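You operate a simulated robot arm through the tools that you are given. There is no shell and no other tool. Be economical: measure what you need, move in short steps, check, and stop when the job is done.

You are at the controls of a simulated two-armed robot. One attempt, no reset.

Task
Strip the fender mat and hatch panel off cart 35 for washing.
Fine: free both wing clips and the red latch; the mat goes on the other fender, the panel on the trim bench's blue bay.

The check looks at the end state, three seconds after you hand in, the way a careful person would. Anything else that was tipped, shoved, dropped, spilled or broken makes it a failure.

Robot
Two 7-joint arms with two-finger parallel grippers on one trunk, on a base that drives. Base frame: it is fixed to the floor where the robot stands at the start and does not move with it; the origin is under the middle of the robot, x ahead of it, y to its left, z up. Readings come in mm, rad, newtons and seconds.
The left shoulder is at the start at [60, 144, 926], the right one opposite. With the tool pointing down near the work surface each hand reaches from about 200 to 520 mm from the robot's upright axis, wherever it stands, measured 20 degrees to its own side. Places, roughly: black mat [-250, -1250, 250]; blue bay [-100, -1500, 900]; blue wing clip [700, 100, 600]; driver's side fender of cart 35 [600, 1000, 600]; grey panel [-250, -1750, 750]; red latch [700, 400, 600]; yellow wing clip [500, 100, 600]. Payload 1.57 kg a hand.
The TCP of each hand is the grasp point between the finger pads, 30 mm short of the fingertips. In the tool frame z runs along the fingers and y along their closing line. The gripper opens to 110 mm. The fingers are 24 mm wide and 12 mm thick; the gripper's body (48 by 112 mm) begins 78 mm behind the TCP.
Orientation is that of the tool frame in the base frame, as a unit quaternion [w, x, y, z]. With the fingers straight down and closing along the base's y, the tool's x points along the base's -x, its y along +y and its z along -z.

Tools
- The arms move only by the tool nudge_tool. It takes "left_deltas", "right_deltas" or both (then of equal length, played together; a hand with none holds still); each is one flat list of numbers, 7 for each row, row after row: the shift along the tool's x, y, z in m, then the turn, a rotation vector about the tool's x, y, z in rad, then the finger opening in m, from 0 to 0.11. In form: [tx, ty, tz, ax, ay, az, gripper, tx, ty, tz, ax, ay, az, gripper, ...]. A call has 1 to 8 rows; each row shifts and turns the commanded pose from where the row before left it, along the tool's axes as they then stand. Each row takes 0.2 s and may step no farther than 50 mm and 0.15 rad from the row before; otherwise, or with a gripper value out of range, the whole call is refused. A pose out of reach is approached as far as the arm can. The call stops where the force on the tool passes 40 N (or 10 N more than at its start, if that is more) or the arm is blocked; 0.2 s more then pass. Each finger travels about 45 mm/s and halts on what it meets, pressing with about 42 N; the grip force reading is that of the motor and also rises with nothing between the fingers. The clock runs only during rows and for 0.2 s after the last one: add rows that do not move to give the fingers time. It gives the time, the measured TCP pose, the force on the tool (base axes), the opening and the grip force at its end, in the units of the frame above (readings bear some noise), with the torque about the TCP (base axes, N m) and any sound that the robot's microphone picked up.
- Cameras (640 x 400 px; columns grow to the right, rows downward): "scene" is now at [33.3, 36.7, 1527.6]; the picture's right is [0.51, -0.86, 0.00], its down [-0.70, -0.41, -0.58] and it looks along [0.50, 0.29, -0.82] (base axes); focal length 253 px, centre (320, 200). "left" rides on the left gripper at [70, -16, -141] in its tool frame; the picture's right is [0.23, 0.97, 0.00], its down [-0.86, 0.20, -0.48] and it looks along [-0.47, 0.11, 0.88] (tool axes); focal length 222 px, centre (320, 200). "right" rides on the right gripper at [70, 16, -141] in its tool frame; the picture's right is [-0.23, 0.97, 0.00], its down [-0.86, -0.20, -0.48] and it looks along [-0.47, -0.11, 0.88] (tool axes); focal length 222 px, centre (320, 200).
- get_image(camera): a new picture of that camera. It takes no simulated time.
- slide_trunk(by): slides the trunk up (or, below 0, down) by that many mm; the arms and the scene camera ride with it, the base frame stays. It gives what a move gives, with no picture.
- base_move(legs): drives the robot by 1 to 6 legs, each [ahead, left, turn to the left] in mm, mm and rad, along the robot's own axes; the way and the turn of a leg run together, so that a leg with both is an arc; at most 1500 mm and 3.142 rad a leg. The arms and the cameras ride along, it lands a little off, and it stops where it bumps. It gives what a move gives.
- pan_tilt(pan, tilt): turns the head with the scene camera to pan (to the left, within 1.501 rad either way) and tilt (down, from -0.506 to 1.204), counted from straight ahead of the robot. It gives what a move gives.
- probe_pixels(camera, pixels): there is no depth. For up to 12 entries [column, row, z] of the newest picture of that camera ("zoom" is the newest enlarged one), the place [x, y] in the base frame at which the ray of that pixel passes the height z, good to about 2 mm. It takes no simulated time.
- close_up(camera, box): a new picture of the part [left, top, right, bottom] of that camera's present view, enlarged. It takes no simulated time.
- hand_in(): hands the job in; it is judged then, once.

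Go step by step. Measure first, check grasps and placings, and put right what went wrong. The budget is 80 turns and 70 pictures, counting those below and the enlarged ones. Unless the task says otherwise, let go and move clear before handing in, and close with one line.

The tools are called after ">>>" as a command line: name --argument value ..., lists and objects as JSON in quotes. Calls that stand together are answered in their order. nudge_tool: Moves the arms, as the interface text tells. Its arguments: {"type":"object","properties":{"left_deltas":{"type":"array","items":{"type":"number"}},"right_deltas":{"type":"array","items":{"type":"number"}}},"required":[]} The other tools are called the same way: slide_trunk (by) slides the trunk up or down; base_move (legs) drives the base; pan_tilt (pan, tilt) turns the head that bears the scene camera; get_image (camera) takes a picture; probe_pixels (camera, pixels) gives the place at which the rays of pixels pass given heights; close_up (camera, box) takes an enlarged picture of a part of a camera's view; hand_in () hands the job in.

At the start:

```text
time: 0.0
left_position: [484.5, 436.9, 926.7]
left_tcp_rot: [0.001, 0.0, 1.0, -0.001]
left_ft_force: [0.0, 1.0, -0.4]
left_moment: [-0.02, 0.0, 0.03]
left_width: 109.9
left_gripper_force: 0.0
right_position: [461.5, 16.6, 943.0]
right_tcp_rot: [0.001, 0.0, 1.0, 0.0]
right_ft_force: [-0.1, 0.5, 0.5]
right_moment: [0.0, -0.02, -0.01]
right_width: 110.2
right_gripper_force: 0.0
trunk travel left (down, up): [-525.0, 65.0]
robot x, y, heading: [1.8, -0.3, 0.003]
head pan, tilt: [0.532, 0.953]
```

scene: 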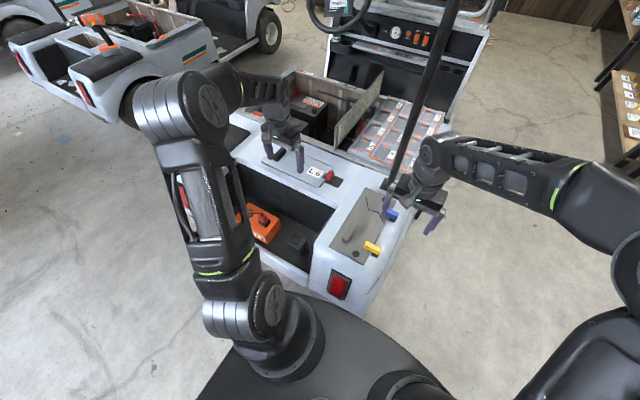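
right: 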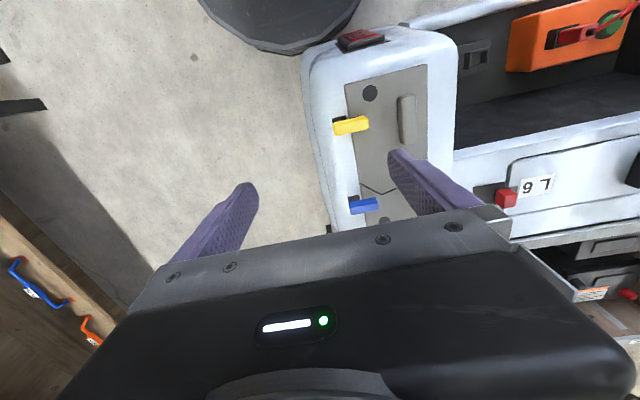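
left: 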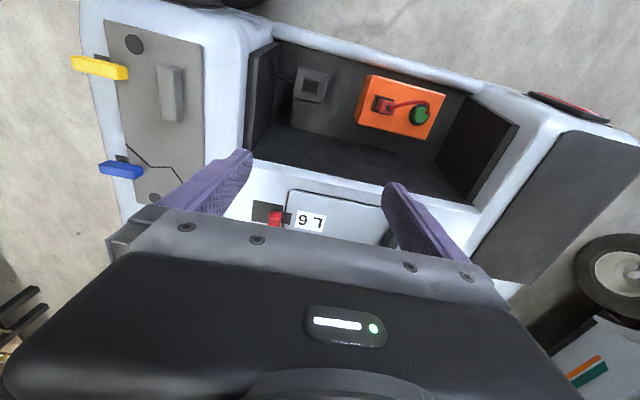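

The pictures show the near cart with a grey mat held by yellow and blue clips, and a hatch with a red latch near scene (330,175). I'll enlarge these and look around before I touch anything.

>>> close_up --camera "scene" --box '[220, 100, 460, 320]'

>>> close_up --camera "left" --box '[60, 0, 640, 260]'

>>> pan_tilt --pan -1.45 --tilt 0.5

>>> get_image --camera "scene"

>>> pan_tilt --pan 0.7 --tilt 0.6

>>> get_image --camera "scene"

```text
1.82 times, centred on (340, 210) of scene
```

zoom: 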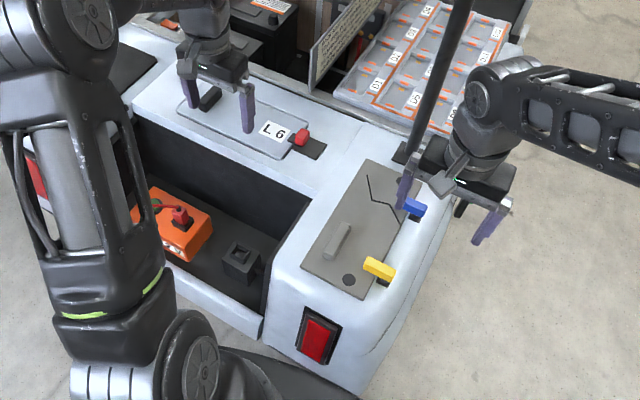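

```text
1.10 times, centred on (350, 130) of left
```

zoom: 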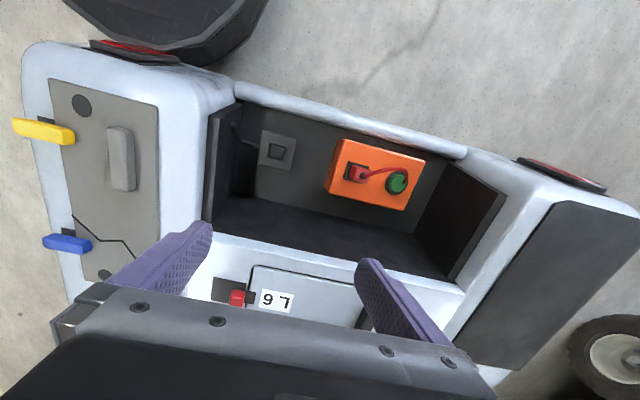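

```text
time: 1.9
left_position: [483.4, 437.9, 927.2]
left_tcp_rot: [0.0, 0.0, 1.0, 0.0]
left_ft_force: [-0.6, -0.2, -0.2]
left_moment: [-0.03, -0.01, -0.01]
left_width: 109.8
left_gripper_force: 0.1
right_position: [460.8, 15.5, 943.4]
right_tcp_rot: [0.001, 0.0, 1.0, 0.0]
right_ft_force: [0.2, -1.3, -0.2]
right_moment: [-0.01, 0.04, 0.02]
right_width: 110.0
right_gripper_force: 0.0
trunk travel left (down, up): [-525.0, 65.0]
robot x, y, heading: [2.2, -1.4, 0.0]
head pan, tilt: [-1.45, 0.499]
```

```text
64 pictures are left
```

scene: 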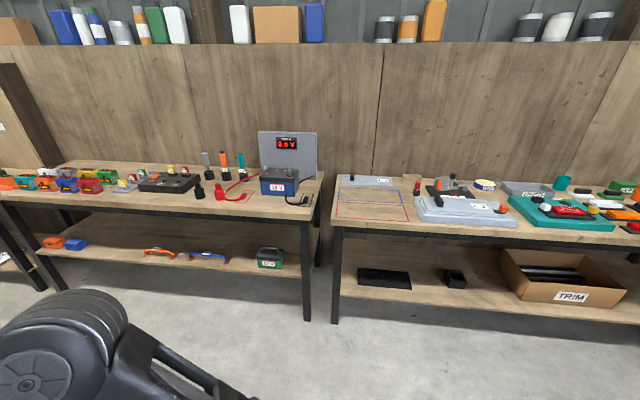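

```text
time: 4.0
left_position: [483.3, 436.8, 927.2]
left_tcp_rot: [0.001, 0.0, 1.0, 0.0]
left_ft_force: [0.4, 0.5, -0.2]
left_moment: [0.0, 0.01, 0.01]
left_width: 110.0
left_gripper_force: 0.1
right_position: [461.5, 15.4, 943.5]
right_tcp_rot: [0.001, 0.001, 1.0, 0.0]
right_ft_force: [-0.2, -0.4, 0.2]
right_moment: [0.02, 0.03, 0.02]
right_width: 110.3
right_gripper_force: 0.0
trunk travel left (down, up): [-525.0, 65.0]
robot x, y, heading: [0.4, 1.5, 0.001]
head pan, tilt: [0.7, 0.6]
```

```text
63 pictures are left
```

scene: 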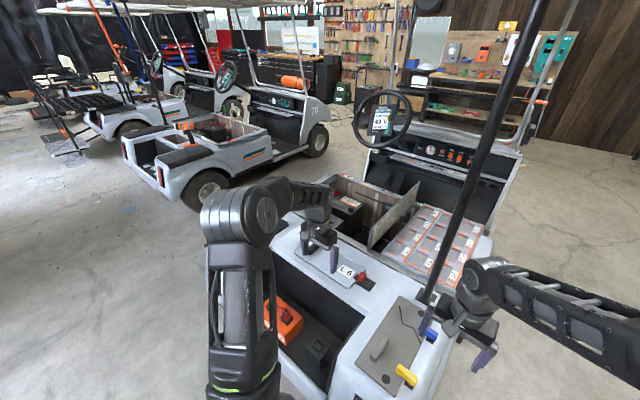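

The mat on the right fender has a grip bar, and the bench has blue and red outlined bays. I'll enlarge the cart's left fender and its number, then the bench.

>>> close_up --camera "scene" --box '[340, 80, 540, 205]'

>>> pan_tilt --pan -1.5 --tilt 0.5

>>> close_up --camera "scene" --box '[340, 150, 560, 300]'

>>> probe_pixels --camera "zoom" --pixels '[[100, 100, 900], [100, 200, 900], [300, 300, 900]]'

>>> pan_tilt --pan 1.2 --tilt 0.9

>>> get_image --camera "scene"

```text
3.20 times, centred on (440, 142) of scene
```

zoom: 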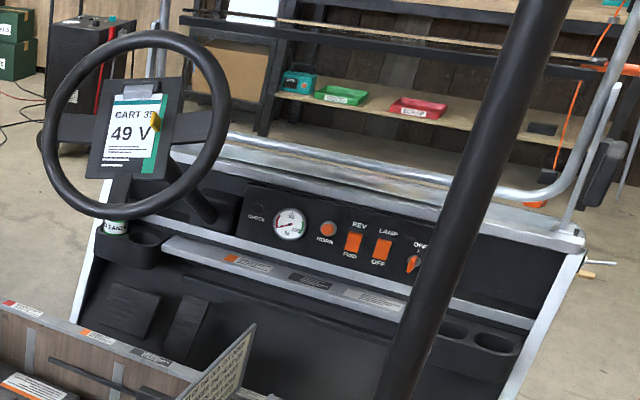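

```text
time: 6.0
left_position: [483.6, 436.9, 927.6]
left_tcp_rot: [0.0, 0.0, 1.0, 0.0]
left_ft_force: [-0.8, -0.6, 0.4]
left_moment: [-0.01, 0.0, -0.03]
left_width: 109.7
left_gripper_force: 0.1
right_position: [461.0, 15.9, 944.5]
right_tcp_rot: [0.0, 0.0, 1.0, 0.001]
right_ft_force: [-0.3, 0.4, -0.7]
right_moment: [0.01, -0.01, 0.04]
right_width: 110.0
right_gripper_force: 0.1
trunk travel left (down, up): [-525.0, 65.0]
robot x, y, heading: [1.7, 3.4, 0.003]
head pan, tilt: [-1.499, 0.499]
```

```text
2.67 times, centred on (450, 225) of scene
```

zoom: 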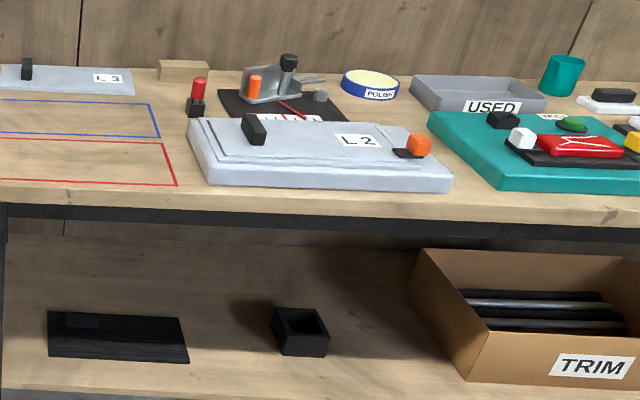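

```text
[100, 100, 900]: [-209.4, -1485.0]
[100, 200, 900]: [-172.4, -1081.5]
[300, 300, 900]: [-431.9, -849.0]
```

```text
time: 8.4
left_position: [484.0, 437.7, 927.3]
left_tcp_rot: [0.0, 0.0, 1.0, 0.001]
left_ft_force: [-0.4, 0.6, -0.5]
left_moment: [-0.02, 0.0, 0.0]
left_width: 109.9
left_gripper_force: 0.1
right_position: [460.6, 15.8, 944.4]
right_tcp_rot: [-0.001, 0.001, 1.0, 0.0]
right_ft_force: [0.4, -0.5, 0.5]
right_moment: [0.04, 0.0, -0.02]
right_width: 109.6
right_gripper_force: 0.0
trunk travel left (down, up): [-525.0, 65.0]
robot x, y, heading: [-1.5, -2.7, -0.0]
head pan, tilt: [1.201, 0.901]
```

```text
60 pictures are left
```

scene: 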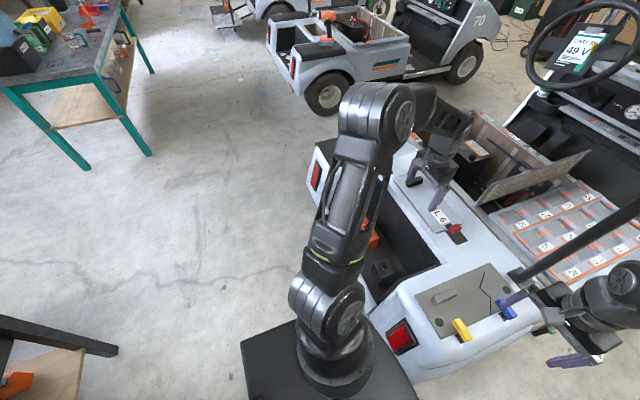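

Cart 35 is confirmed by its sheet. Now I'll look closely at the latch and clips from the hand cameras to see how they work.

>>> close_up --camera "right" --box '[300, 20, 460, 240]'

>>> close_up --camera "left" --box '[240, 180, 400, 260]'

>>> close_up --camera "scene" --box '[380, 160, 560, 350]'

>>> pan_tilt --pan -1.5 --tilt 0.4

>>> close_up --camera "scene" --box '[320, 180, 480, 280]'

>>> close_up --camera "scene" --box '[480, 180, 640, 280]'

```text
1.82 times, centred on (380, 130) of right
```

zoom: 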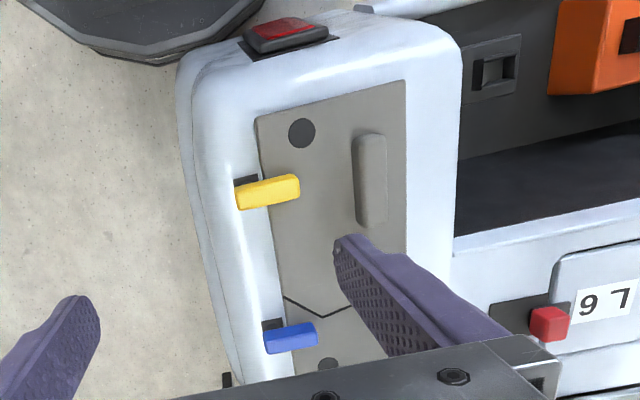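

```text
4.00 times, centred on (320, 220) of left
```

zoom: 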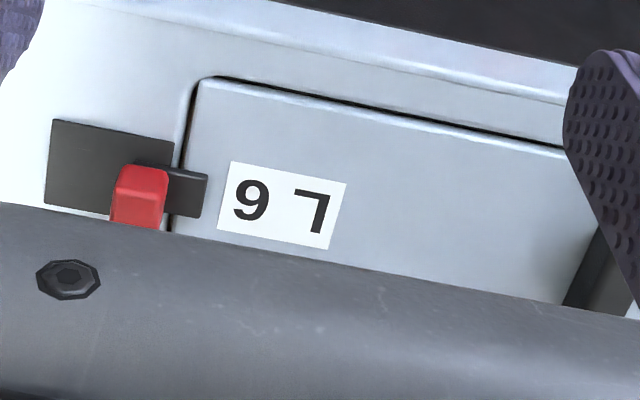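

```text
2.11 times, centred on (470, 255) of scene
```

zoom: 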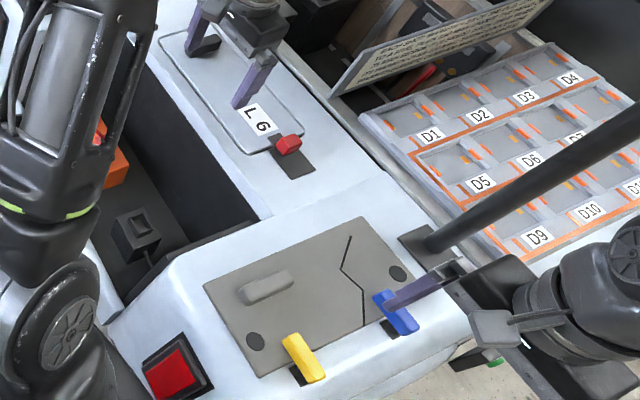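

```text
time: 10.8
left_position: [483.8, 437.6, 927.1]
left_tcp_rot: [0.0, 0.0, 1.0, 0.0]
left_ft_force: [-0.7, 0.0, 0.2]
left_moment: [0.01, 0.03, -0.02]
left_width: 109.8
left_gripper_force: 0.0
right_position: [461.2, 17.4, 942.3]
right_tcp_rot: [0.0, 0.0, 1.0, 0.0]
right_ft_force: [0.6, 0.6, -0.3]
right_moment: [0.01, 0.0, 0.0]
right_width: 110.2
right_gripper_force: 0.0
trunk travel left (down, up): [-525.0, 65.0]
robot x, y, heading: [1.8, 1.8, -0.004]
head pan, tilt: [-1.499, 0.4]
```

```text
4.00 times, centred on (400, 230) of scene
```

zoom: 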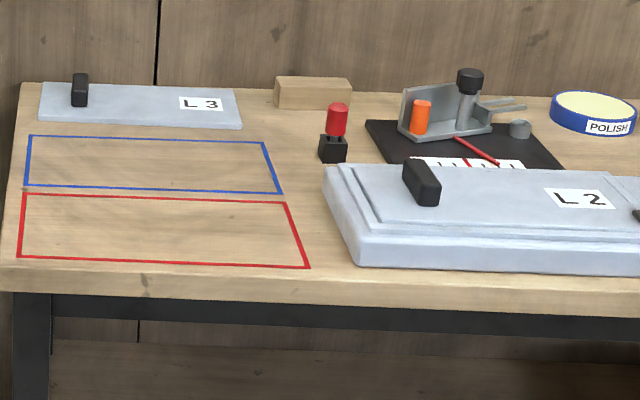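

```text
4.00 times, centred on (560, 230) of scene
```

zoom: 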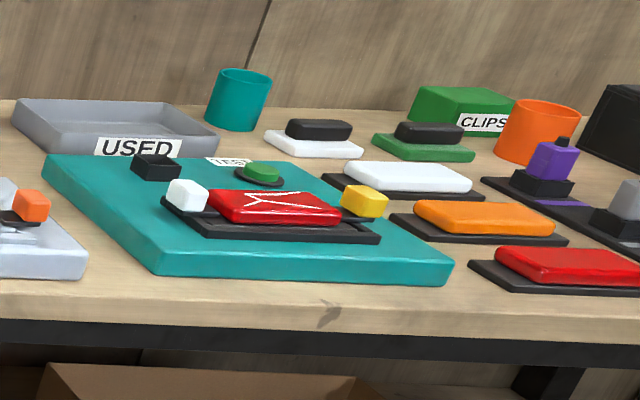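

The red latch's bolt lies over the panel edge, and the wing clips lie over the mat edge. I'll triangulate the clips, latch and handles with both hand cameras.

>>> get_image --camera "right"

>>> get_image --camera "left"

>>> probe_pixels --camera "right" --pixels '[[350, 125, 500], [350, 125, 600], [364, 205, 500], [364, 205, 600], [370, 93, 500], [370, 93, 600], [507, 197, 500], [507, 197, 600]]'

>>> probe_pixels --camera "left" --pixels '[[100, 67, 500], [100, 67, 600], [121, 169, 500], [121, 169, 600], [134, 44, 500], [134, 44, 600], [275, 216, 500], [275, 216, 600]]'

```text
54 pictures are left
```

right: 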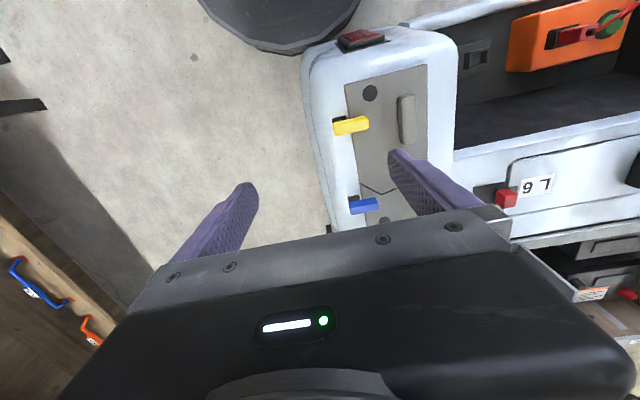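

```text
53 pictures are left
```

left: 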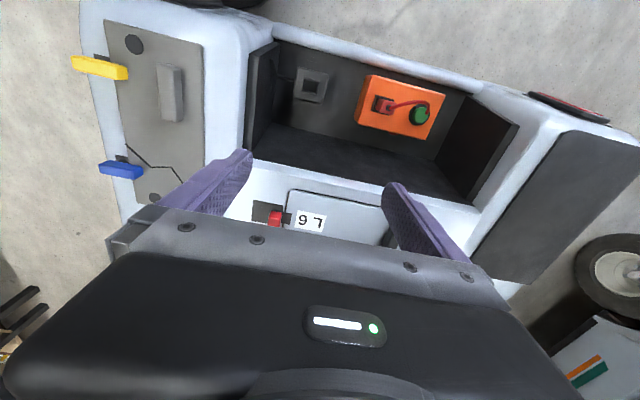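

```text
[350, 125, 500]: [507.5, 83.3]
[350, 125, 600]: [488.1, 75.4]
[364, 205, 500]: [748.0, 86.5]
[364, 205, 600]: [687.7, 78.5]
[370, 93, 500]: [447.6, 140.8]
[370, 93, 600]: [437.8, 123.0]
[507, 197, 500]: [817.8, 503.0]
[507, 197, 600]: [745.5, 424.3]
```

```text
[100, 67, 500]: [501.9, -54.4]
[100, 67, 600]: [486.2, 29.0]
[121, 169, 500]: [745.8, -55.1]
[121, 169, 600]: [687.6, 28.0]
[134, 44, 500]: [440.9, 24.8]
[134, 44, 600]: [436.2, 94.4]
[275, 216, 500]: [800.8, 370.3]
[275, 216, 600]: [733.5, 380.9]
```

Clip tops come out at about z=653, with yellow at (478,71), blue at (654,74), the latch at (710,386) and the mat surface at about z=633. Next I'll measure outlines at those heights.

>>> probe_pixels --camera "left" --pixels '[[104, 19, 633], [203, 46, 633], [204, 188, 633], [171, 64, 650], [173, 121, 650], [166, 92, 650], [96, 55, 640], [72, 62, 653], [127, 74, 653], [98, 168, 653], [143, 172, 653], [121, 155, 640]]'

>>> probe_pixels --camera "left" --pixels '[[290, 190, 633], [383, 207, 633], [253, 201, 633], [284, 205, 633], [566, 130, 620], [640, 150, 620], [524, 284, 620], [470, 262, 620], [253, 160, 620], [475, 210, 620]]'

>>> probe_pixels --camera "right" --pixels '[[345, 85, 633], [427, 66, 633], [406, 97, 650], [409, 146, 650], [333, 129, 653], [369, 123, 653], [378, 204, 653], [350, 209, 653], [510, 161, 633], [497, 193, 650], [517, 200, 650]]'

```text
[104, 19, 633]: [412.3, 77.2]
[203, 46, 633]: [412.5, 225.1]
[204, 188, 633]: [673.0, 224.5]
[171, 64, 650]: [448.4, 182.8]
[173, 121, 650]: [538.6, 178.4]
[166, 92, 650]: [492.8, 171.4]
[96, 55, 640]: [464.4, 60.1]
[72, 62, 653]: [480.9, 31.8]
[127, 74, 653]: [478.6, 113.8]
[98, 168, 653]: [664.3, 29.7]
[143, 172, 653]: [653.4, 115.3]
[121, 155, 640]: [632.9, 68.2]
```

```text
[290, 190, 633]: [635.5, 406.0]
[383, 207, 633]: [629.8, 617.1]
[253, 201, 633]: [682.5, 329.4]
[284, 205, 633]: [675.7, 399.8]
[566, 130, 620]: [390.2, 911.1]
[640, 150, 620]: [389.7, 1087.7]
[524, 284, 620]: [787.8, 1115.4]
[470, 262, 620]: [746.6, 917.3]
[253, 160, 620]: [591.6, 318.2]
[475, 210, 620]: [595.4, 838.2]
```

```text
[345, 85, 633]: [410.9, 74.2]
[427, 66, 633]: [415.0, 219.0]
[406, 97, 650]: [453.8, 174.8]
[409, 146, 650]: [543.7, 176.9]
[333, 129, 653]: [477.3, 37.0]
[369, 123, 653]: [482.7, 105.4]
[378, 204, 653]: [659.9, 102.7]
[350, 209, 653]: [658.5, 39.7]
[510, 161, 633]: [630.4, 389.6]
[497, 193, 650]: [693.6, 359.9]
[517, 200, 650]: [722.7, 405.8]
```

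The mat spans about x 412–720, y 75–222, its grip bar lies along x at about (495,177), and both wings lie along y. I'll bring the right hand lower over the yellow clip for a close view.

>>> nudge_tool --right_deltas '[0.02, 0.012, 0.045, 0, 0, 0, 0.05, 0.02, 0.012, 0.045, 0, 0, 0, 0.05, 0.02, 0.012, 0.045, 0, 0, 0, 0.05, 0.0, 0.012, 0.035, 0, 0, 0, 0.05, 0, 0, 0, 0, 0, 0, 0.05]'

>>> get_image --camera "right"

>>> pan_tilt --pan 0.35 --tilt 1.0

>>> get_image --camera "scene"

```text
refused: row 1 steps farther than a row can; nothing moved
```

```text
52 pictures are left
```

right: 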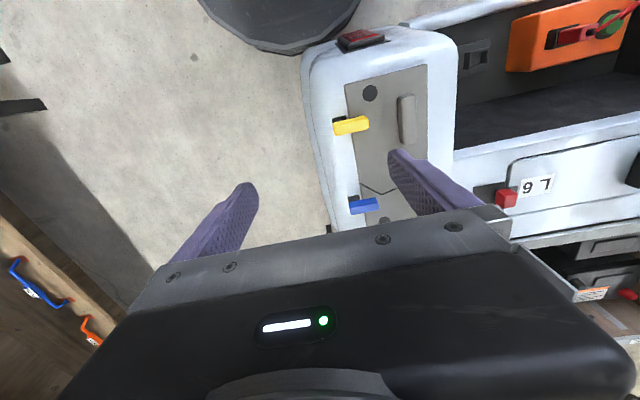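

```text
time: 12.7
left_position: [483.2, 437.7, 927.8]
left_tcp_rot: [0.001, 0.0, 1.0, 0.0]
left_ft_force: [0.3, -0.5, 0.0]
left_moment: [-0.01, 0.03, -0.03]
left_width: 110.0
left_gripper_force: 0.1
right_position: [461.5, 17.0, 944.0]
right_tcp_rot: [0.0, 0.0, 1.0, 0.0]
right_ft_force: [-0.5, -0.6, 0.3]
right_moment: [-0.01, 0.03, -0.01]
right_width: 109.9
right_gripper_force: 0.0
trunk travel left (down, up): [-525.0, 65.0]
robot x, y, heading: [1.1, 0.5, 0.001]
head pan, tilt: [0.351, 1.0]
```

```text
51 pictures are left
```

scene: 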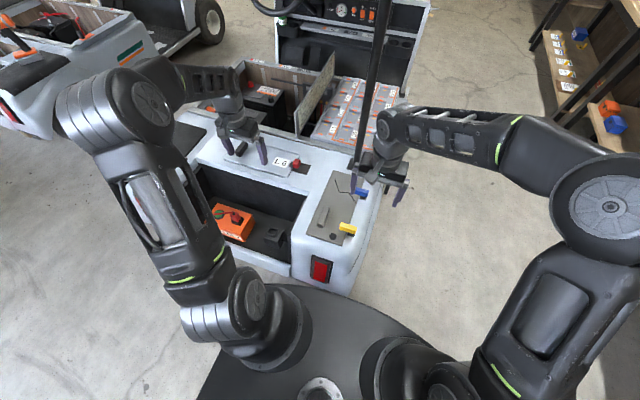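

The first row exceeded 50 mm, so nothing moved. I'll repeat it with shorter steps.

>>> nudge_tool --right_deltas '[0.015, 0.01, 0.04, 0, 0, 0, 0.05, 0.015, 0.01, 0.04, 0, 0, 0, 0.05, 0.015, 0.01, 0.04, 0, 0, 0, 0.05, 0.01, 0.01, 0.04, 0, 0, 0, 0.05, 0, 0.01, 0.0, 0, 0, 0, 0.05]'

>>> get_image --camera "right"

>>> close_up --camera "scene" --box '[290, 160, 400, 290]'

```text
time: 13.8
left_position: [484.0, 437.6, 927.5]
left_tcp_rot: [0.0, 0.001, 1.0, 0.0]
left_ft_force: [0.6, 0.6, 0.6]
left_moment: [-0.02, -0.01, -0.02]
left_width: 110.1
left_gripper_force: 0.0
right_position: [405.7, 68.0, 782.6]
right_tcp_rot: [0.0, -0.001, 1.0, 0.001]
right_ft_force: [0.0, 0.1, 0.4]
right_moment: [0.0, 0.03, -0.02]
right_width: 49.9
right_gripper_force: 0.0
trunk travel left (down, up): [-525.0, 65.0]
robot x, y, heading: [3.1, -1.7, -0.002]
head pan, tilt: [0.351, 1.0]
```

```text
50 pictures are left
```

right: 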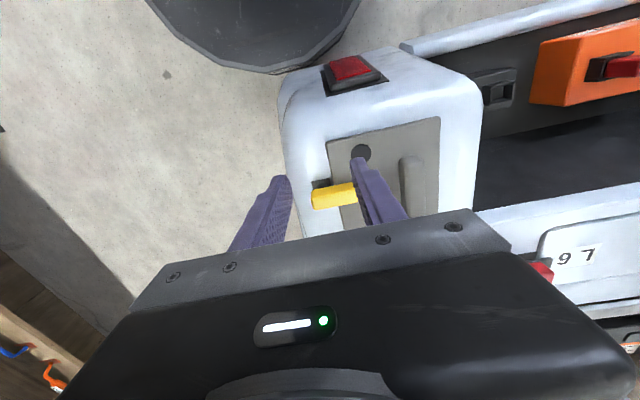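

```text
3.08 times, centred on (345, 225) of scene
```

zoom: 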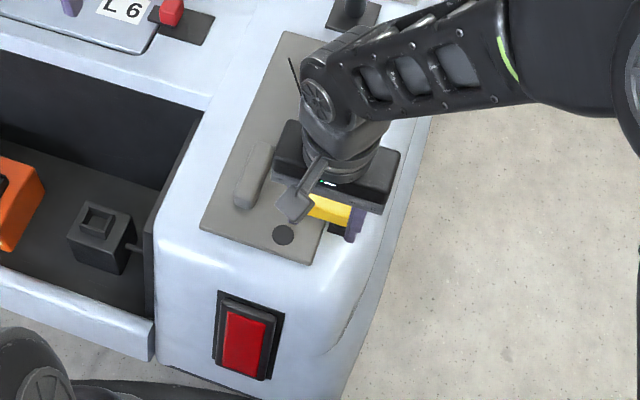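

The wing pivots on a dark base outside the mat edge. I'll turn the right hand a quarter so the fingers close along x, and watch it from the side.

>>> nudge_tool --right_deltas '[0, 0, 0, 0, 0, -0.149, 0.05, 0, 0, 0, 0, 0, -0.149, 0.05, 0, 0, 0, 0, 0, -0.149, 0.05, 0, 0, 0, 0, 0, -0.149, 0.05, 0, 0, 0, 0, 0, -0.149, 0.05, 0, 0, 0, 0, 0, -0.149, 0.05, 0, 0, 0, 0, 0, -0.149, 0.05, 0, 0, 0, 0, 0, -0.149, 0.05]'

>>> nudge_tool --right_deltas '[0, 0, 0, 0, 0, -0.149, 0.05, 0, 0, 0, 0, 0, -0.149, 0.05, 0, 0, 0, 0, 0, -0.081, 0.05, 0.02, -0.04, 0, 0, 0, 0, 0.05, 0.02, -0.034, 0, 0, 0, 0, 0.05, 0, 0, 0, 0, 0, 0, 0.05]'

>>> get_image --camera "right"

```text
time: 15.7
left_position: [483.8, 438.5, 926.4]
left_tcp_rot: [0.0, -0.001, 1.0, 0.0]
left_ft_force: [0.6, -0.1, 0.1]
left_moment: [-0.04, 0.02, 0.01]
left_width: 109.8
left_gripper_force: 0.1
right_position: [406.1, 66.5, 783.1]
right_tcp_rot: [0.0, -0.562, 0.827, 0.0]
right_ft_force: [0.9, -0.1, 0.6]
right_moment: [-0.01, -0.05, 0.03]
right_width: 50.1
right_gripper_force: 0.1
trunk travel left (down, up): [-525.0, 65.0]
robot x, y, heading: [-0.5, 2.6, 0.003]
head pan, tilt: [0.351, 1.0]
```

```text
time: 17.1
left_position: [483.6, 438.4, 928.6]
left_tcp_rot: [0.0, 0.0, 1.0, 0.0]
left_ft_force: [0.0, 0.2, 0.3]
left_moment: [-0.04, 0.02, 0.03]
left_width: 109.6
left_gripper_force: 0.0
right_position: [480.7, 27.5, 784.0]
right_tcp_rot: [-0.001, 0.708, -0.707, 0.0]
right_ft_force: [0.0, 0.5, 0.5]
right_moment: [-0.03, 0.0, -0.02]
right_width: 50.0
right_gripper_force: 0.1
trunk travel left (down, up): [-525.0, 65.0]
robot x, y, heading: [1.3, -4.0, -0.001]
head pan, tilt: [0.351, 1.0]
```

```text
48 pictures are left
```

right: 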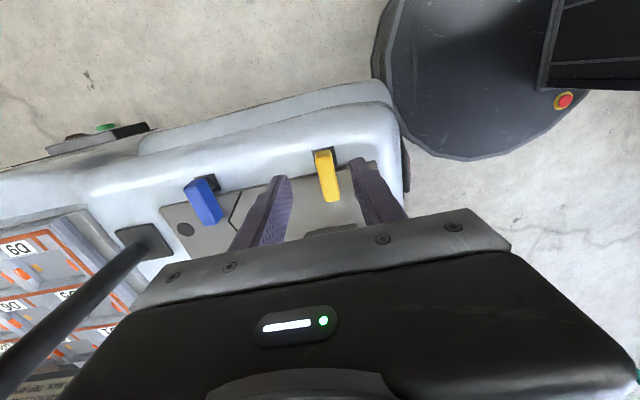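

The wing is now seen end-on between the fingers at (327,175), with its dark base above it in the picture. I'll enlarge and measure.

>>> close_up --camera "right" --box '[150, 110, 420, 250]'

>>> probe_pixels --camera "right" --pixels '[[316, 151, 655], [333, 150, 655], [322, 201, 655], [340, 199, 655], [188, 183, 655], [205, 178, 655], [205, 224, 655], [223, 220, 655], [337, 147, 630], [350, 165, 633]]'

```text
2.37 times, centred on (285, 180) of right
```

zoom: 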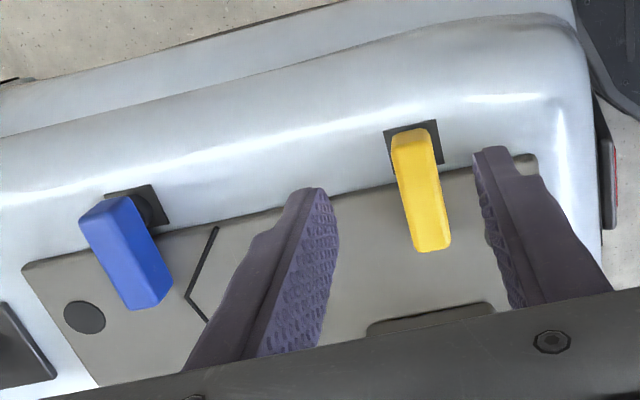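

```text
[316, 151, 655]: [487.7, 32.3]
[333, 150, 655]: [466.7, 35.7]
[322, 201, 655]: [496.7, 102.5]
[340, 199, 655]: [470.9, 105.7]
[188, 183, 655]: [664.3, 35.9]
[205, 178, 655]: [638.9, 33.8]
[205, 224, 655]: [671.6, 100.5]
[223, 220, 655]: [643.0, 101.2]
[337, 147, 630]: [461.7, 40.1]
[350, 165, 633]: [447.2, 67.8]
```

The pivot sits near the outer end at about (477,48), and the wing tip reaches to y≈104. I'll lower the open fingers around the wing at y≈88.

>>> nudge_tool --right_deltas '[-0.03, -0.001, 0.0, 0, 0, 0, 0.045, -0.03, 0, 0, 0, 0, 0, 0.045, 0, 0, 0.04, 0, 0, 0, 0.045, 0, 0, 0.04, 0, 0, 0, 0.045, 0, 0, 0.025, 0, 0, 0, 0.045, 0, 0, 0, 0, 0, 0, 0.045]'

>>> close_up --camera "right" --box '[150, 60, 490, 260]'

```text
time: 18.4
left_position: [484.5, 437.5, 928.4]
left_tcp_rot: [0.0, -0.001, 1.0, 0.0]
left_ft_force: [-0.9, 0.7, 0.2]
left_moment: [0.04, 0.01, 0.0]
left_width: 110.0
left_gripper_force: 0.0
right_position: [481.0, 89.9, 678.1]
right_tcp_rot: [0.0, -0.707, 0.707, 0.0]
right_ft_force: [0.0, -0.1, 0.7]
right_moment: [-0.02, -0.01, 0.01]
right_width: 45.1
right_gripper_force: 0.0
trunk travel left (down, up): [-525.0, 65.0]
robot x, y, heading: [-2.4, 0.3, 0.003]
head pan, tilt: [0.351, 1.0]
```

```text
1.88 times, centred on (320, 160) of right
```

zoom: 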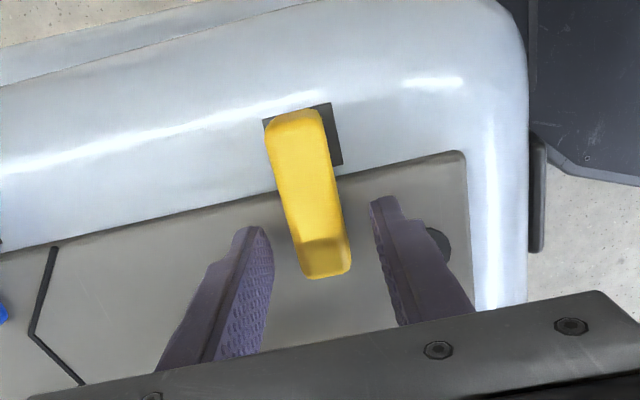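

The fingers straddle the wing near its end. I'll move 6 mm toward the pivot, lower 9 mm, and close.

>>> nudge_tool --right_deltas '[0.006, -0.001, 0.0, 0, 0, 0, 0.045, 0, 0, 0.009, 0, 0, 0, 0.045, 0, 0, 0, 0, 0, 0, 0.03, 0, 0, 0, 0, 0, 0, 0.015, 0, 0, 0, 0, 0, 0, 0.015]'

>>> close_up --camera "right" --box '[150, 60, 490, 260]'

```text
time: 19.6
left_position: [481.8, 436.3, 928.0]
left_tcp_rot: [0.0, 0.0, 1.0, -0.001]
left_ft_force: [-1.2, -0.1, -1.2]
left_moment: [-0.02, 0.0, 0.0]
left_width: 110.1
left_gripper_force: 0.1
right_position: [480.8, 82.1, 668.2]
right_tcp_rot: [-0.002, -0.707, 0.707, 0.0]
right_ft_force: [-11.8, -1.3, 1.9]
right_moment: [0.35, -0.33, -0.34]
right_width: 21.7
right_gripper_force: 26.3
trunk travel left (down, up): [-525.0, 65.0]
robot x, y, heading: [-1.1, -0.5, 0.0]
head pan, tilt: [0.351, 1.0]
```

```text
1.88 times, centred on (320, 160) of right
```

zoom: 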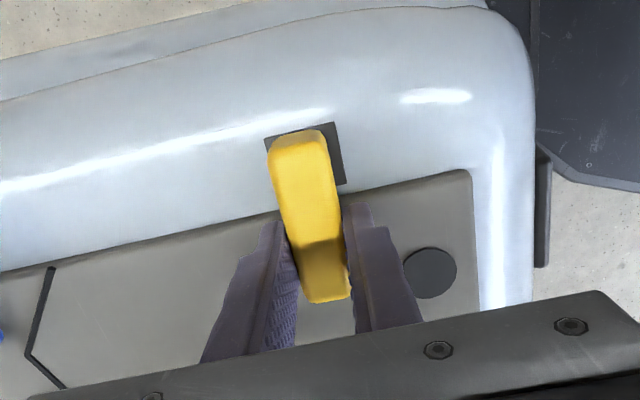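

The wing is gripped, 21.7 mm wide. I'll open by a hair and try turning it clockwise about the pivot, with the tip going toward +x.

>>> nudge_tool --right_deltas '[0, 0, 0, 0, 0, 0, 0.025, 0.0004, -0.0053, 0, 0, 0, 0.149, 0.025, 0.0004, -0.0053, 0, 0, 0, 0.149, 0.025, 0.0004, -0.0053, 0, 0, 0, 0.149, 0.025, 0.0004, -0.0053, 0, 0, 0, 0.149, 0.025]'

>>> close_up --camera "right" --box '[150, 60, 490, 260]'

```text
time: 20.9
left_position: [483.4, 437.5, 928.0]
left_tcp_rot: [0.0, -0.001, 1.0, 0.0]
left_ft_force: [0.1, -0.1, 0.4]
left_moment: [-0.01, -0.01, 0.01]
left_width: 110.1
left_gripper_force: 0.0
right_position: [501.4, 75.8, 670.2]
right_tcp_rot: [0.0, -0.467, 0.884, 0.001]
right_ft_force: [-7.8, 2.2, 2.2]
right_moment: [0.03, -0.06, -0.22]
right_width: 26.2
right_gripper_force: 12.5
trunk travel left (down, up): [-525.0, 65.0]
robot x, y, heading: [-4.3, -4.2, -0.004]
head pan, tilt: [0.351, 1.0]
```

```text
1.88 times, centred on (320, 160) of right
```

zoom: 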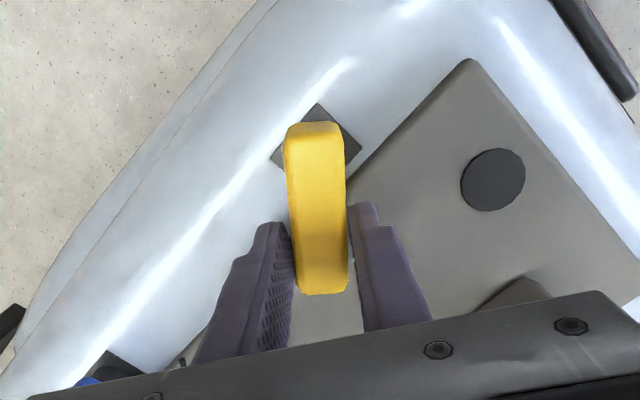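

The wing turns with the hand at low force. I'll go on to 90°.

>>> nudge_tool --right_deltas '[0.0004, -0.0053, 0, 0, 0, 0.149, 0.025, 0.0004, -0.0053, 0, 0, 0, 0.149, 0.025, 0.0004, -0.0053, 0, 0, 0, 0.149, 0.025, 0.0004, -0.0053, 0, 0, 0, 0.149, 0.025, 0.0004, -0.0053, 0, 0, 0, 0.149, 0.025, 0.0004, -0.0053, 0, 0, 0, 0.149, 0.025, 0.0002, -0.0035, 0, 0, 0, 0.1, 0.025]'

>>> close_up --camera "right" --box '[150, 60, 490, 260]'

```text
time: 22.4
left_position: [483.4, 437.9, 926.1]
left_tcp_rot: [0.0, 0.001, 1.0, -0.001]
left_ft_force: [-0.7, -0.3, -0.2]
left_moment: [0.02, 0.05, 0.01]
left_width: 110.2
left_gripper_force: 0.0
right_position: [516.2, 47.0, 669.1]
right_tcp_rot: [0.0, 0.009, 1.0, 0.0]
right_ft_force: [-5.4, 13.3, -1.2]
right_moment: [0.06, 0.04, 0.29]
right_width: 36.9
right_gripper_force: 6.9
trunk travel left (down, up): [-525.0, 65.0]
robot x, y, heading: [-3.5, 2.3, -0.002]
head pan, tilt: [0.351, 1.0]
```

```text
1.88 times, centred on (320, 160) of right
```

zoom: 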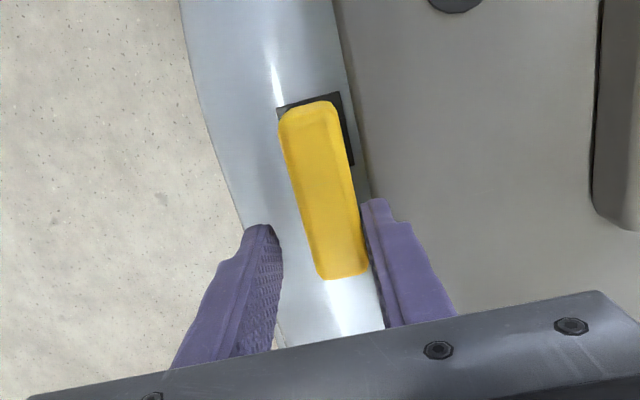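

The wing is nearly parallel to x, but the finger on the mat side has been pushed open. I'll push a little farther toward −y to see whether it is at its stop.

>>> nudge_tool --right_deltas '[0, -0.004, 0, 0, 0, 0, 0.036, 0, -0.004, 0, 0, 0, 0, 0.036, 0, -0.004, 0, 0, 0, 0, 0.036, 0, 0, 0, 0, 0, 0, 0.036]'

>>> close_up --camera "right" --box '[150, 60, 490, 260]'

```text
time: 23.4
left_position: [484.4, 439.0, 926.2]
left_tcp_rot: [0.001, 0.0, 1.0, 0.0]
left_ft_force: [0.3, 0.1, 0.2]
left_moment: [0.02, -0.01, 0.0]
left_width: 109.7
left_gripper_force: 0.1
right_position: [516.6, 36.4, 669.6]
right_tcp_rot: [0.0, 0.009, 1.0, 0.001]
right_ft_force: [0.3, 24.4, -10.8]
right_moment: [0.08, 0.02, 0.28]
right_width: 57.7
right_gripper_force: 11.9
trunk travel left (down, up): [-525.0, 65.0]
robot x, y, heading: [0.8, -1.7, -0.002]
head pan, tilt: [0.351, 1.0]
```

```text
1.88 times, centred on (320, 160) of right
```

zoom: 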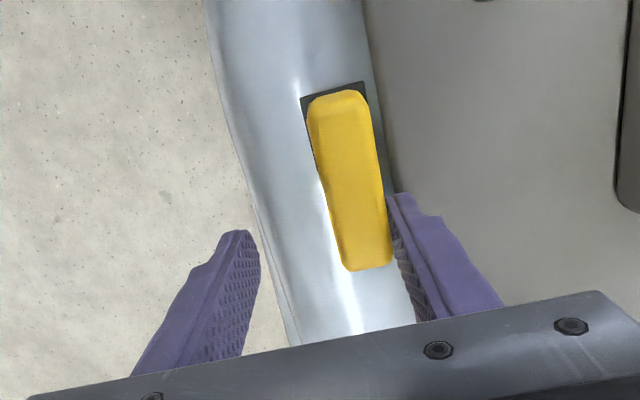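

The wing doesn't move under 24 N, so it is at its stop, parallel to the mat edge and clear of the mat (y 43–65). I'll open, rise, and check the post near the blue clip.

>>> nudge_tool --right_deltas '[0, 0.009, 0, 0, 0, 0, 0.08, 0, 0, -0.04, 0, 0, 0, 0.06, 0, 0, -0.04, 0, 0, -0.149, 0.05, 0, 0, -0.03, 0, 0, -0.149, 0.05, 0, 0, 0, 0, 0, -0.149, 0.05, 0, 0, 0, 0, 0, -0.149, 0.05, 0, 0, 0, 0, 0, -0.149, 0.05, 0, 0, 0, 0, 0, -0.149, 0.05]'

>>> nudge_tool --right_deltas '[0, 0, 0, 0, 0, -0.149, 0.05, 0, 0, 0, 0, 0, -0.149, 0.05, 0, 0, 0, 0, 0, -0.149, 0.05, 0, 0, 0, 0, 0, -0.149, 0.05, 0, 0, 0, 0, 0, -0.09, 0.05, -0.01, -0.04, 0, 0, 0, 0, 0.05, -0.01, -0.04, 0, 0, 0, 0, 0.05, 0, 0, 0, 0, 0, 0, 0.05]'

>>> get_image --camera "right"

```text
time: 25.2
left_position: [483.8, 438.0, 926.7]
left_tcp_rot: [0.0, 0.0, 1.0, 0.0]
left_ft_force: [0.0, -0.1, 0.7]
left_moment: [-0.02, -0.05, 0.0]
left_width: 110.4
left_gripper_force: 0.2
right_position: [517.4, 41.8, 780.7]
right_tcp_rot: [0.0, -0.425, 0.905, 0.0]
right_ft_force: [1.0, 0.8, 0.1]
right_moment: [-0.01, 0.01, 0.04]
right_width: 49.9
right_gripper_force: 0.2
trunk travel left (down, up): [-525.0, 65.0]
robot x, y, heading: [2.2, 0.3, -0.002]
head pan, tilt: [0.351, 1.0]
```

```text
time: 27.1
left_position: [484.0, 437.8, 927.7]
left_tcp_rot: [-0.001, 0.0, 1.0, 0.0]
left_ft_force: [-0.3, 0.0, 0.5]
left_moment: [-0.03, 0.01, 0.0]
left_width: 109.8
left_gripper_force: 0.0
right_position: [598.9, 64.1, 776.5]
right_tcp_rot: [0.0, -0.704, 0.71, 0.0]
right_ft_force: [0.6, 0.8, 0.0]
right_moment: [0.01, 0.02, 0.01]
right_width: 50.0
right_gripper_force: 0.0
trunk travel left (down, up): [-525.0, 65.0]
robot x, y, heading: [-1.6, -3.2, -0.001]
head pan, tilt: [0.351, 1.0]
```

```text
41 pictures are left
```

right: 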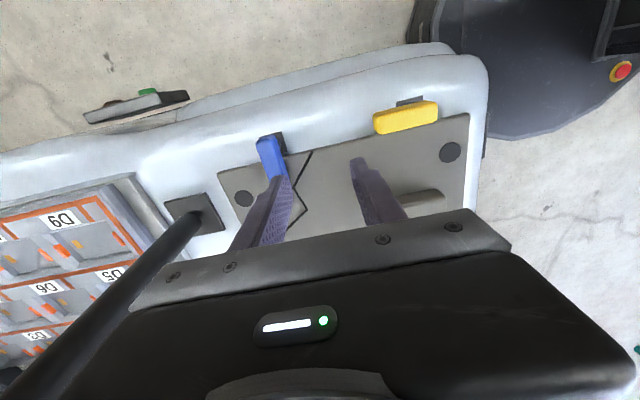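

The yellow wing is clear of the mat. Now I'll measure the post base at (200,222) and the blue wing.

>>> probe_pixels --camera "right" --pixels '[[200, 222, 625], [180, 245, 625], [212, 212, 625], [140, 300, 780], [257, 141, 655], [280, 136, 655], [245, 198, 633], [219, 174, 633], [465, 114, 633], [471, 180, 633]]'

```text
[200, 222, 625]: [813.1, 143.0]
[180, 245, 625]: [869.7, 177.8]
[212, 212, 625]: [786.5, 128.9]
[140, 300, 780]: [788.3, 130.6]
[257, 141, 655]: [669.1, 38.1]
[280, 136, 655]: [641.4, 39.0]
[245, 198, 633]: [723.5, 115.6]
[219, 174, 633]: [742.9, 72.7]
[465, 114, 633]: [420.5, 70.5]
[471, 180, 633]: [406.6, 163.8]
```

The post stands at (788,130), clear of the gripper at the blue clip. I'll move over the blue wing, lower, and grip it.

>>> nudge_tool --right_deltas '[-0.009, -0.029, 0, 0, 0, 0, 0.05, -0.009, -0.028, 0, 0, 0, 0, 0.05, 0, 0, 0.04, 0, 0, 0, 0.05, 0, 0, 0.04, 0, 0, 0, 0.05, 0, 0, 0.022, 0, 0, 0, 0.05, 0, 0, 0, 0, 0, 0, 0.05]'

>>> close_up --camera "right" --box '[150, 60, 490, 260]'

```text
time: 28.3
left_position: [483.2, 437.4, 927.9]
left_tcp_rot: [0.0, 0.0, 1.0, 0.001]
left_ft_force: [0.3, -0.7, -0.3]
left_moment: [0.01, 0.02, -0.01]
left_width: 110.1
left_gripper_force: 0.1
right_position: [632.4, 73.5, 694.1]
right_tcp_rot: [0.008, -0.703, 0.711, -0.005]
right_ft_force: [-7.9, -1.8, 19.1]
right_moment: [-0.28, -0.14, -0.14]
right_width: 42.4
right_gripper_force: 0.1
right hand out of reach, approached as far as the arm can: row 2, 4, 5
trunk travel left (down, up): [-525.0, 65.0]
robot x, y, heading: [-2.8, -2.1, -0.003]
head pan, tilt: [0.351, 1.0]
stopped in row 6 (right hand): the force on the tool passed its limit (the readings are from after the stop); the commanded pose is now the measured one
```

```text
1.88 times, centred on (320, 160) of right
```

zoom: 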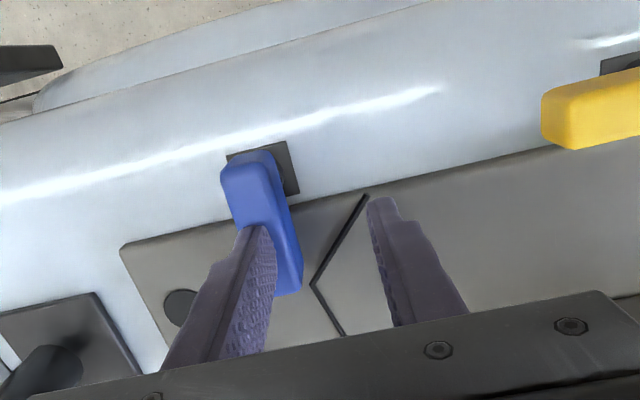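

The blue wing is out of reach from here, and a finger rests on its top. I'll rise, then look down at the gap between base and cart.

>>> nudge_tool --right_deltas '[0, 0, -0.04, 0, 0, 0, 0.05, 0, 0.03, -0.04, 0, 0, 0, 0.05, 0, 0.05, 0, 0, 0, 0, 0.05, 0, 0.05, 0, 0, 0, 0, 0.05, 0, 0.05, 0, 0, 0, 0, 0.05]'

>>> pan_tilt --pan 0.0 --tilt 1.2

>>> get_image --camera "scene"

>>> get_image --camera "right"

```text
time: 29.5
left_position: [483.7, 437.1, 928.3]
left_tcp_rot: [0.0, 0.0, 1.0, -0.001]
left_ft_force: [0.4, -0.6, 0.6]
left_moment: [0.02, 0.01, 0.0]
left_width: 110.4
left_gripper_force: 0.2
right_position: [522.0, 108.4, 747.6]
right_tcp_rot: [0.01, -0.702, 0.712, -0.004]
right_ft_force: [0.2, 0.2, -0.3]
right_moment: [0.01, -0.01, -0.03]
right_width: 50.3
right_gripper_force: 0.0
right hand out of reach, approached as far as the arm can: row 1, 2, 3
trunk travel left (down, up): [-525.0, 65.0]
robot x, y, heading: [1.3, -2.4, 0.0]
head pan, tilt: [0.351, 1.0]
```

```text
time: 30.3
left_position: [483.3, 436.8, 927.8]
left_tcp_rot: [0.001, 0.001, 1.0, 0.0]
left_ft_force: [-0.1, -0.2, -0.3]
left_moment: [-0.02, -0.03, 0.02]
left_width: 110.1
left_gripper_force: 0.1
right_position: [521.9, 108.3, 743.8]
right_tcp_rot: [0.008, -0.703, 0.711, -0.004]
right_ft_force: [0.0, -0.3, -0.2]
right_moment: [0.02, 0.01, -0.03]
right_width: 50.2
right_gripper_force: 0.1
trunk travel left (down, up): [-525.0, 65.0]
robot x, y, heading: [2.0, 2.4, 0.001]
head pan, tilt: [0.0, 1.201]
```

```text
39 pictures are left
```

scene: 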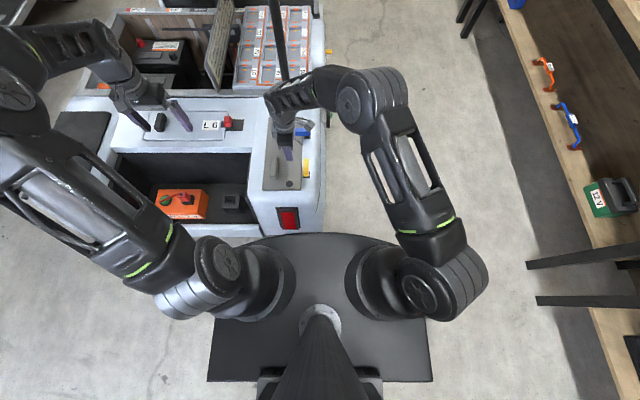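

```text
38 pictures are left
```

right: 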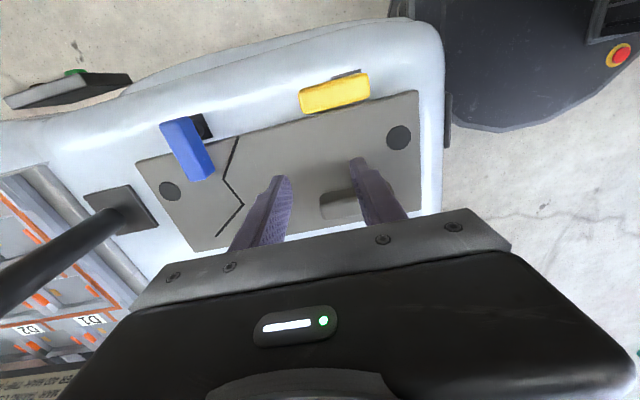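

The base front sits close behind the cart at scene (315,236). I'll measure that gap and the latch and handle positions.

>>> probe_pixels --camera "scene" --pixels '[[315, 236, 250], [315, 236, 150], [210, 380, 200], [432, 380, 200], [415, 250, 200], [258, 234, 350], [120, 225, 300], [190, 228, 300], [228, 122, 650], [160, 122, 650], [224, 140, 633], [118, 139, 633]]'

>>> close_up --camera "scene" --box '[40, 80, 340, 260]'

>>> probe_pixels --camera "right" --pixels '[[448, 20, 150], [448, 110, 150], [510, 130, 250], [510, 130, 150], [450, 120, 500], [130, 80, 600], [80, 105, 500], [161, 124, 655], [212, 178, 655]]'

```text
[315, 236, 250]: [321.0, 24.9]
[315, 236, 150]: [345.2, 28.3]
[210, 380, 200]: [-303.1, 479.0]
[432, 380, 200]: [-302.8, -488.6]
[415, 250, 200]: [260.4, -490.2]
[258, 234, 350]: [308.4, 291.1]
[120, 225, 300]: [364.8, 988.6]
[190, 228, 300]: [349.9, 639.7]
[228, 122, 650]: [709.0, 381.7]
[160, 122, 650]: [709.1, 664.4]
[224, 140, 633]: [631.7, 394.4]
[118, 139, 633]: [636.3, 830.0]
```

```text
2.13 times, centred on (190, 170) of scene
```

zoom: 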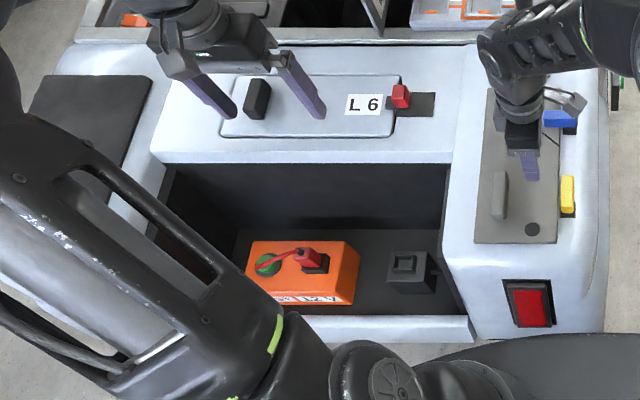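

```text
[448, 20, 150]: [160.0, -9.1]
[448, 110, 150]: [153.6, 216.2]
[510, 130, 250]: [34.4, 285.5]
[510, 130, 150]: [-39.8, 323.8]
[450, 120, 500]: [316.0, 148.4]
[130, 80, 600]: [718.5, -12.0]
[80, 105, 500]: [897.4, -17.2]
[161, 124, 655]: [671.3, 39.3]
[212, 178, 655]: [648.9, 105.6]
```

The base front is at about x=292 and the cart's rear lip at about x=345. The hatch handle is near (709,664). I'll drive left 220 mm so the right shoulder lines up with the blue clip, and 20 mm ahead.

>>> base_move --legs '[[0, 220, 0], [20, 0, 0]]'

>>> nudge_tool --right_deltas '[0.03, 0.0, -0.03, 0, 0, 0, 0.05, 0.05, 0, 0, 0, 0, 0, 0.05, 0.05, 0, 0, 0, 0, 0, 0.05, 0.05, 0, 0, 0, 0, 0, 0.05, 0.05, 0, 0, 0, 0, 0, 0.05, 0.015, -0.03, 0, 0, 0, 0, 0.05, 0, -0.04, 0, 0, 0, 0, 0.05, 0, -0.03, 0, 0, 0, 0, 0.05]'

>>> get_image --camera "right"

```text
time: 32.4
left_position: [504.5, 651.8, 925.4]
left_tcp_rot: [0.0, 0.001, 1.0, -0.001]
left_ft_force: [0.7, 0.1, 0.4]
left_moment: [0.0, 0.03, 0.05]
left_width: 109.9
left_gripper_force: 0.1
right_position: [542.8, 321.7, 743.7]
right_tcp_rot: [0.007, -0.702, 0.712, -0.003]
right_ft_force: [1.1, 0.4, 0.7]
right_moment: [-0.01, 0.11, 0.03]
right_width: 50.1
right_gripper_force: 0.1
trunk travel left (down, up): [-525.0, 65.0]
robot x, y, heading: [18.6, 217.1, -0.006]
head pan, tilt: [0.0, 1.201]
```

```text
time: 34.2
left_position: [504.5, 651.3, 927.2]
left_tcp_rot: [0.0, 0.001, 1.0, 0.0]
left_ft_force: [0.1, -0.3, -0.3]
left_moment: [-0.02, 0.03, 0.01]
left_width: 110.0
left_gripper_force: 0.2
right_position: [637.4, 75.0, 776.7]
right_tcp_rot: [0.007, -0.702, 0.712, -0.004]
right_ft_force: [1.5, -0.3, -0.8]
right_moment: [0.02, -0.02, -0.01]
right_width: 50.2
right_gripper_force: 0.0
trunk travel left (down, up): [-525.0, 65.0]
robot x, y, heading: [22.0, 214.2, -0.003]
head pan, tilt: [0.0, 1.201]
```

```text
36 pictures are left
```

right: 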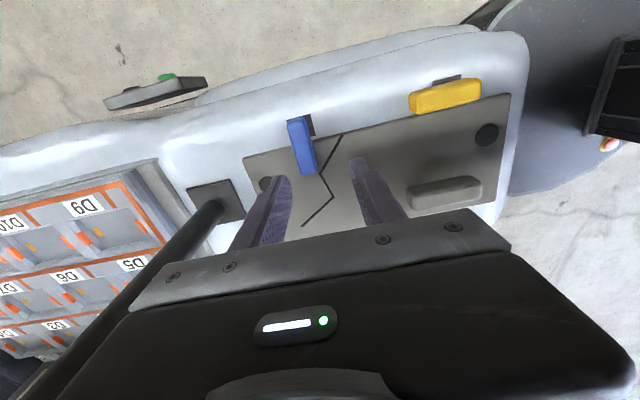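

Reach is fine now. I'll centre on the wing at (657,82) and lower to z≈668.

>>> nudge_tool --right_deltas '[-0.007, -0.019, 0, 0, 0, 0, 0.05, 0, 0, 0.04, 0, 0, 0, 0.05, 0, 0, 0.04, 0, 0, 0, 0.05, 0, 0, 0.018, 0, 0, 0, 0.05, 0, 0, 0, 0, 0, 0, 0.05]'

>>> close_up --camera "right" --box '[150, 60, 490, 260]'

```text
time: 35.4
left_position: [503.6, 651.8, 926.9]
left_tcp_rot: [0.0, 0.0, 1.0, 0.0]
left_ft_force: [-0.2, -1.0, 0.0]
left_moment: [0.01, 0.05, -0.02]
left_width: 109.9
left_gripper_force: 0.1
right_position: [658.2, 81.8, 675.2]
right_tcp_rot: [0.006, -0.702, 0.712, -0.003]
right_ft_force: [0.5, 0.2, 0.4]
right_moment: [-0.04, 0.0, 0.01]
right_width: 50.1
right_gripper_force: 0.0
trunk travel left (down, up): [-525.0, 65.0]
robot x, y, heading: [17.9, 215.6, -0.003]
head pan, tilt: [0.0, 1.201]
```

```text
1.88 times, centred on (320, 160) of right
```

zoom: 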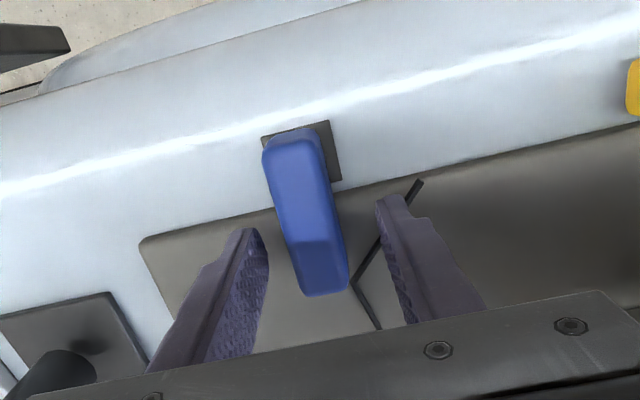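

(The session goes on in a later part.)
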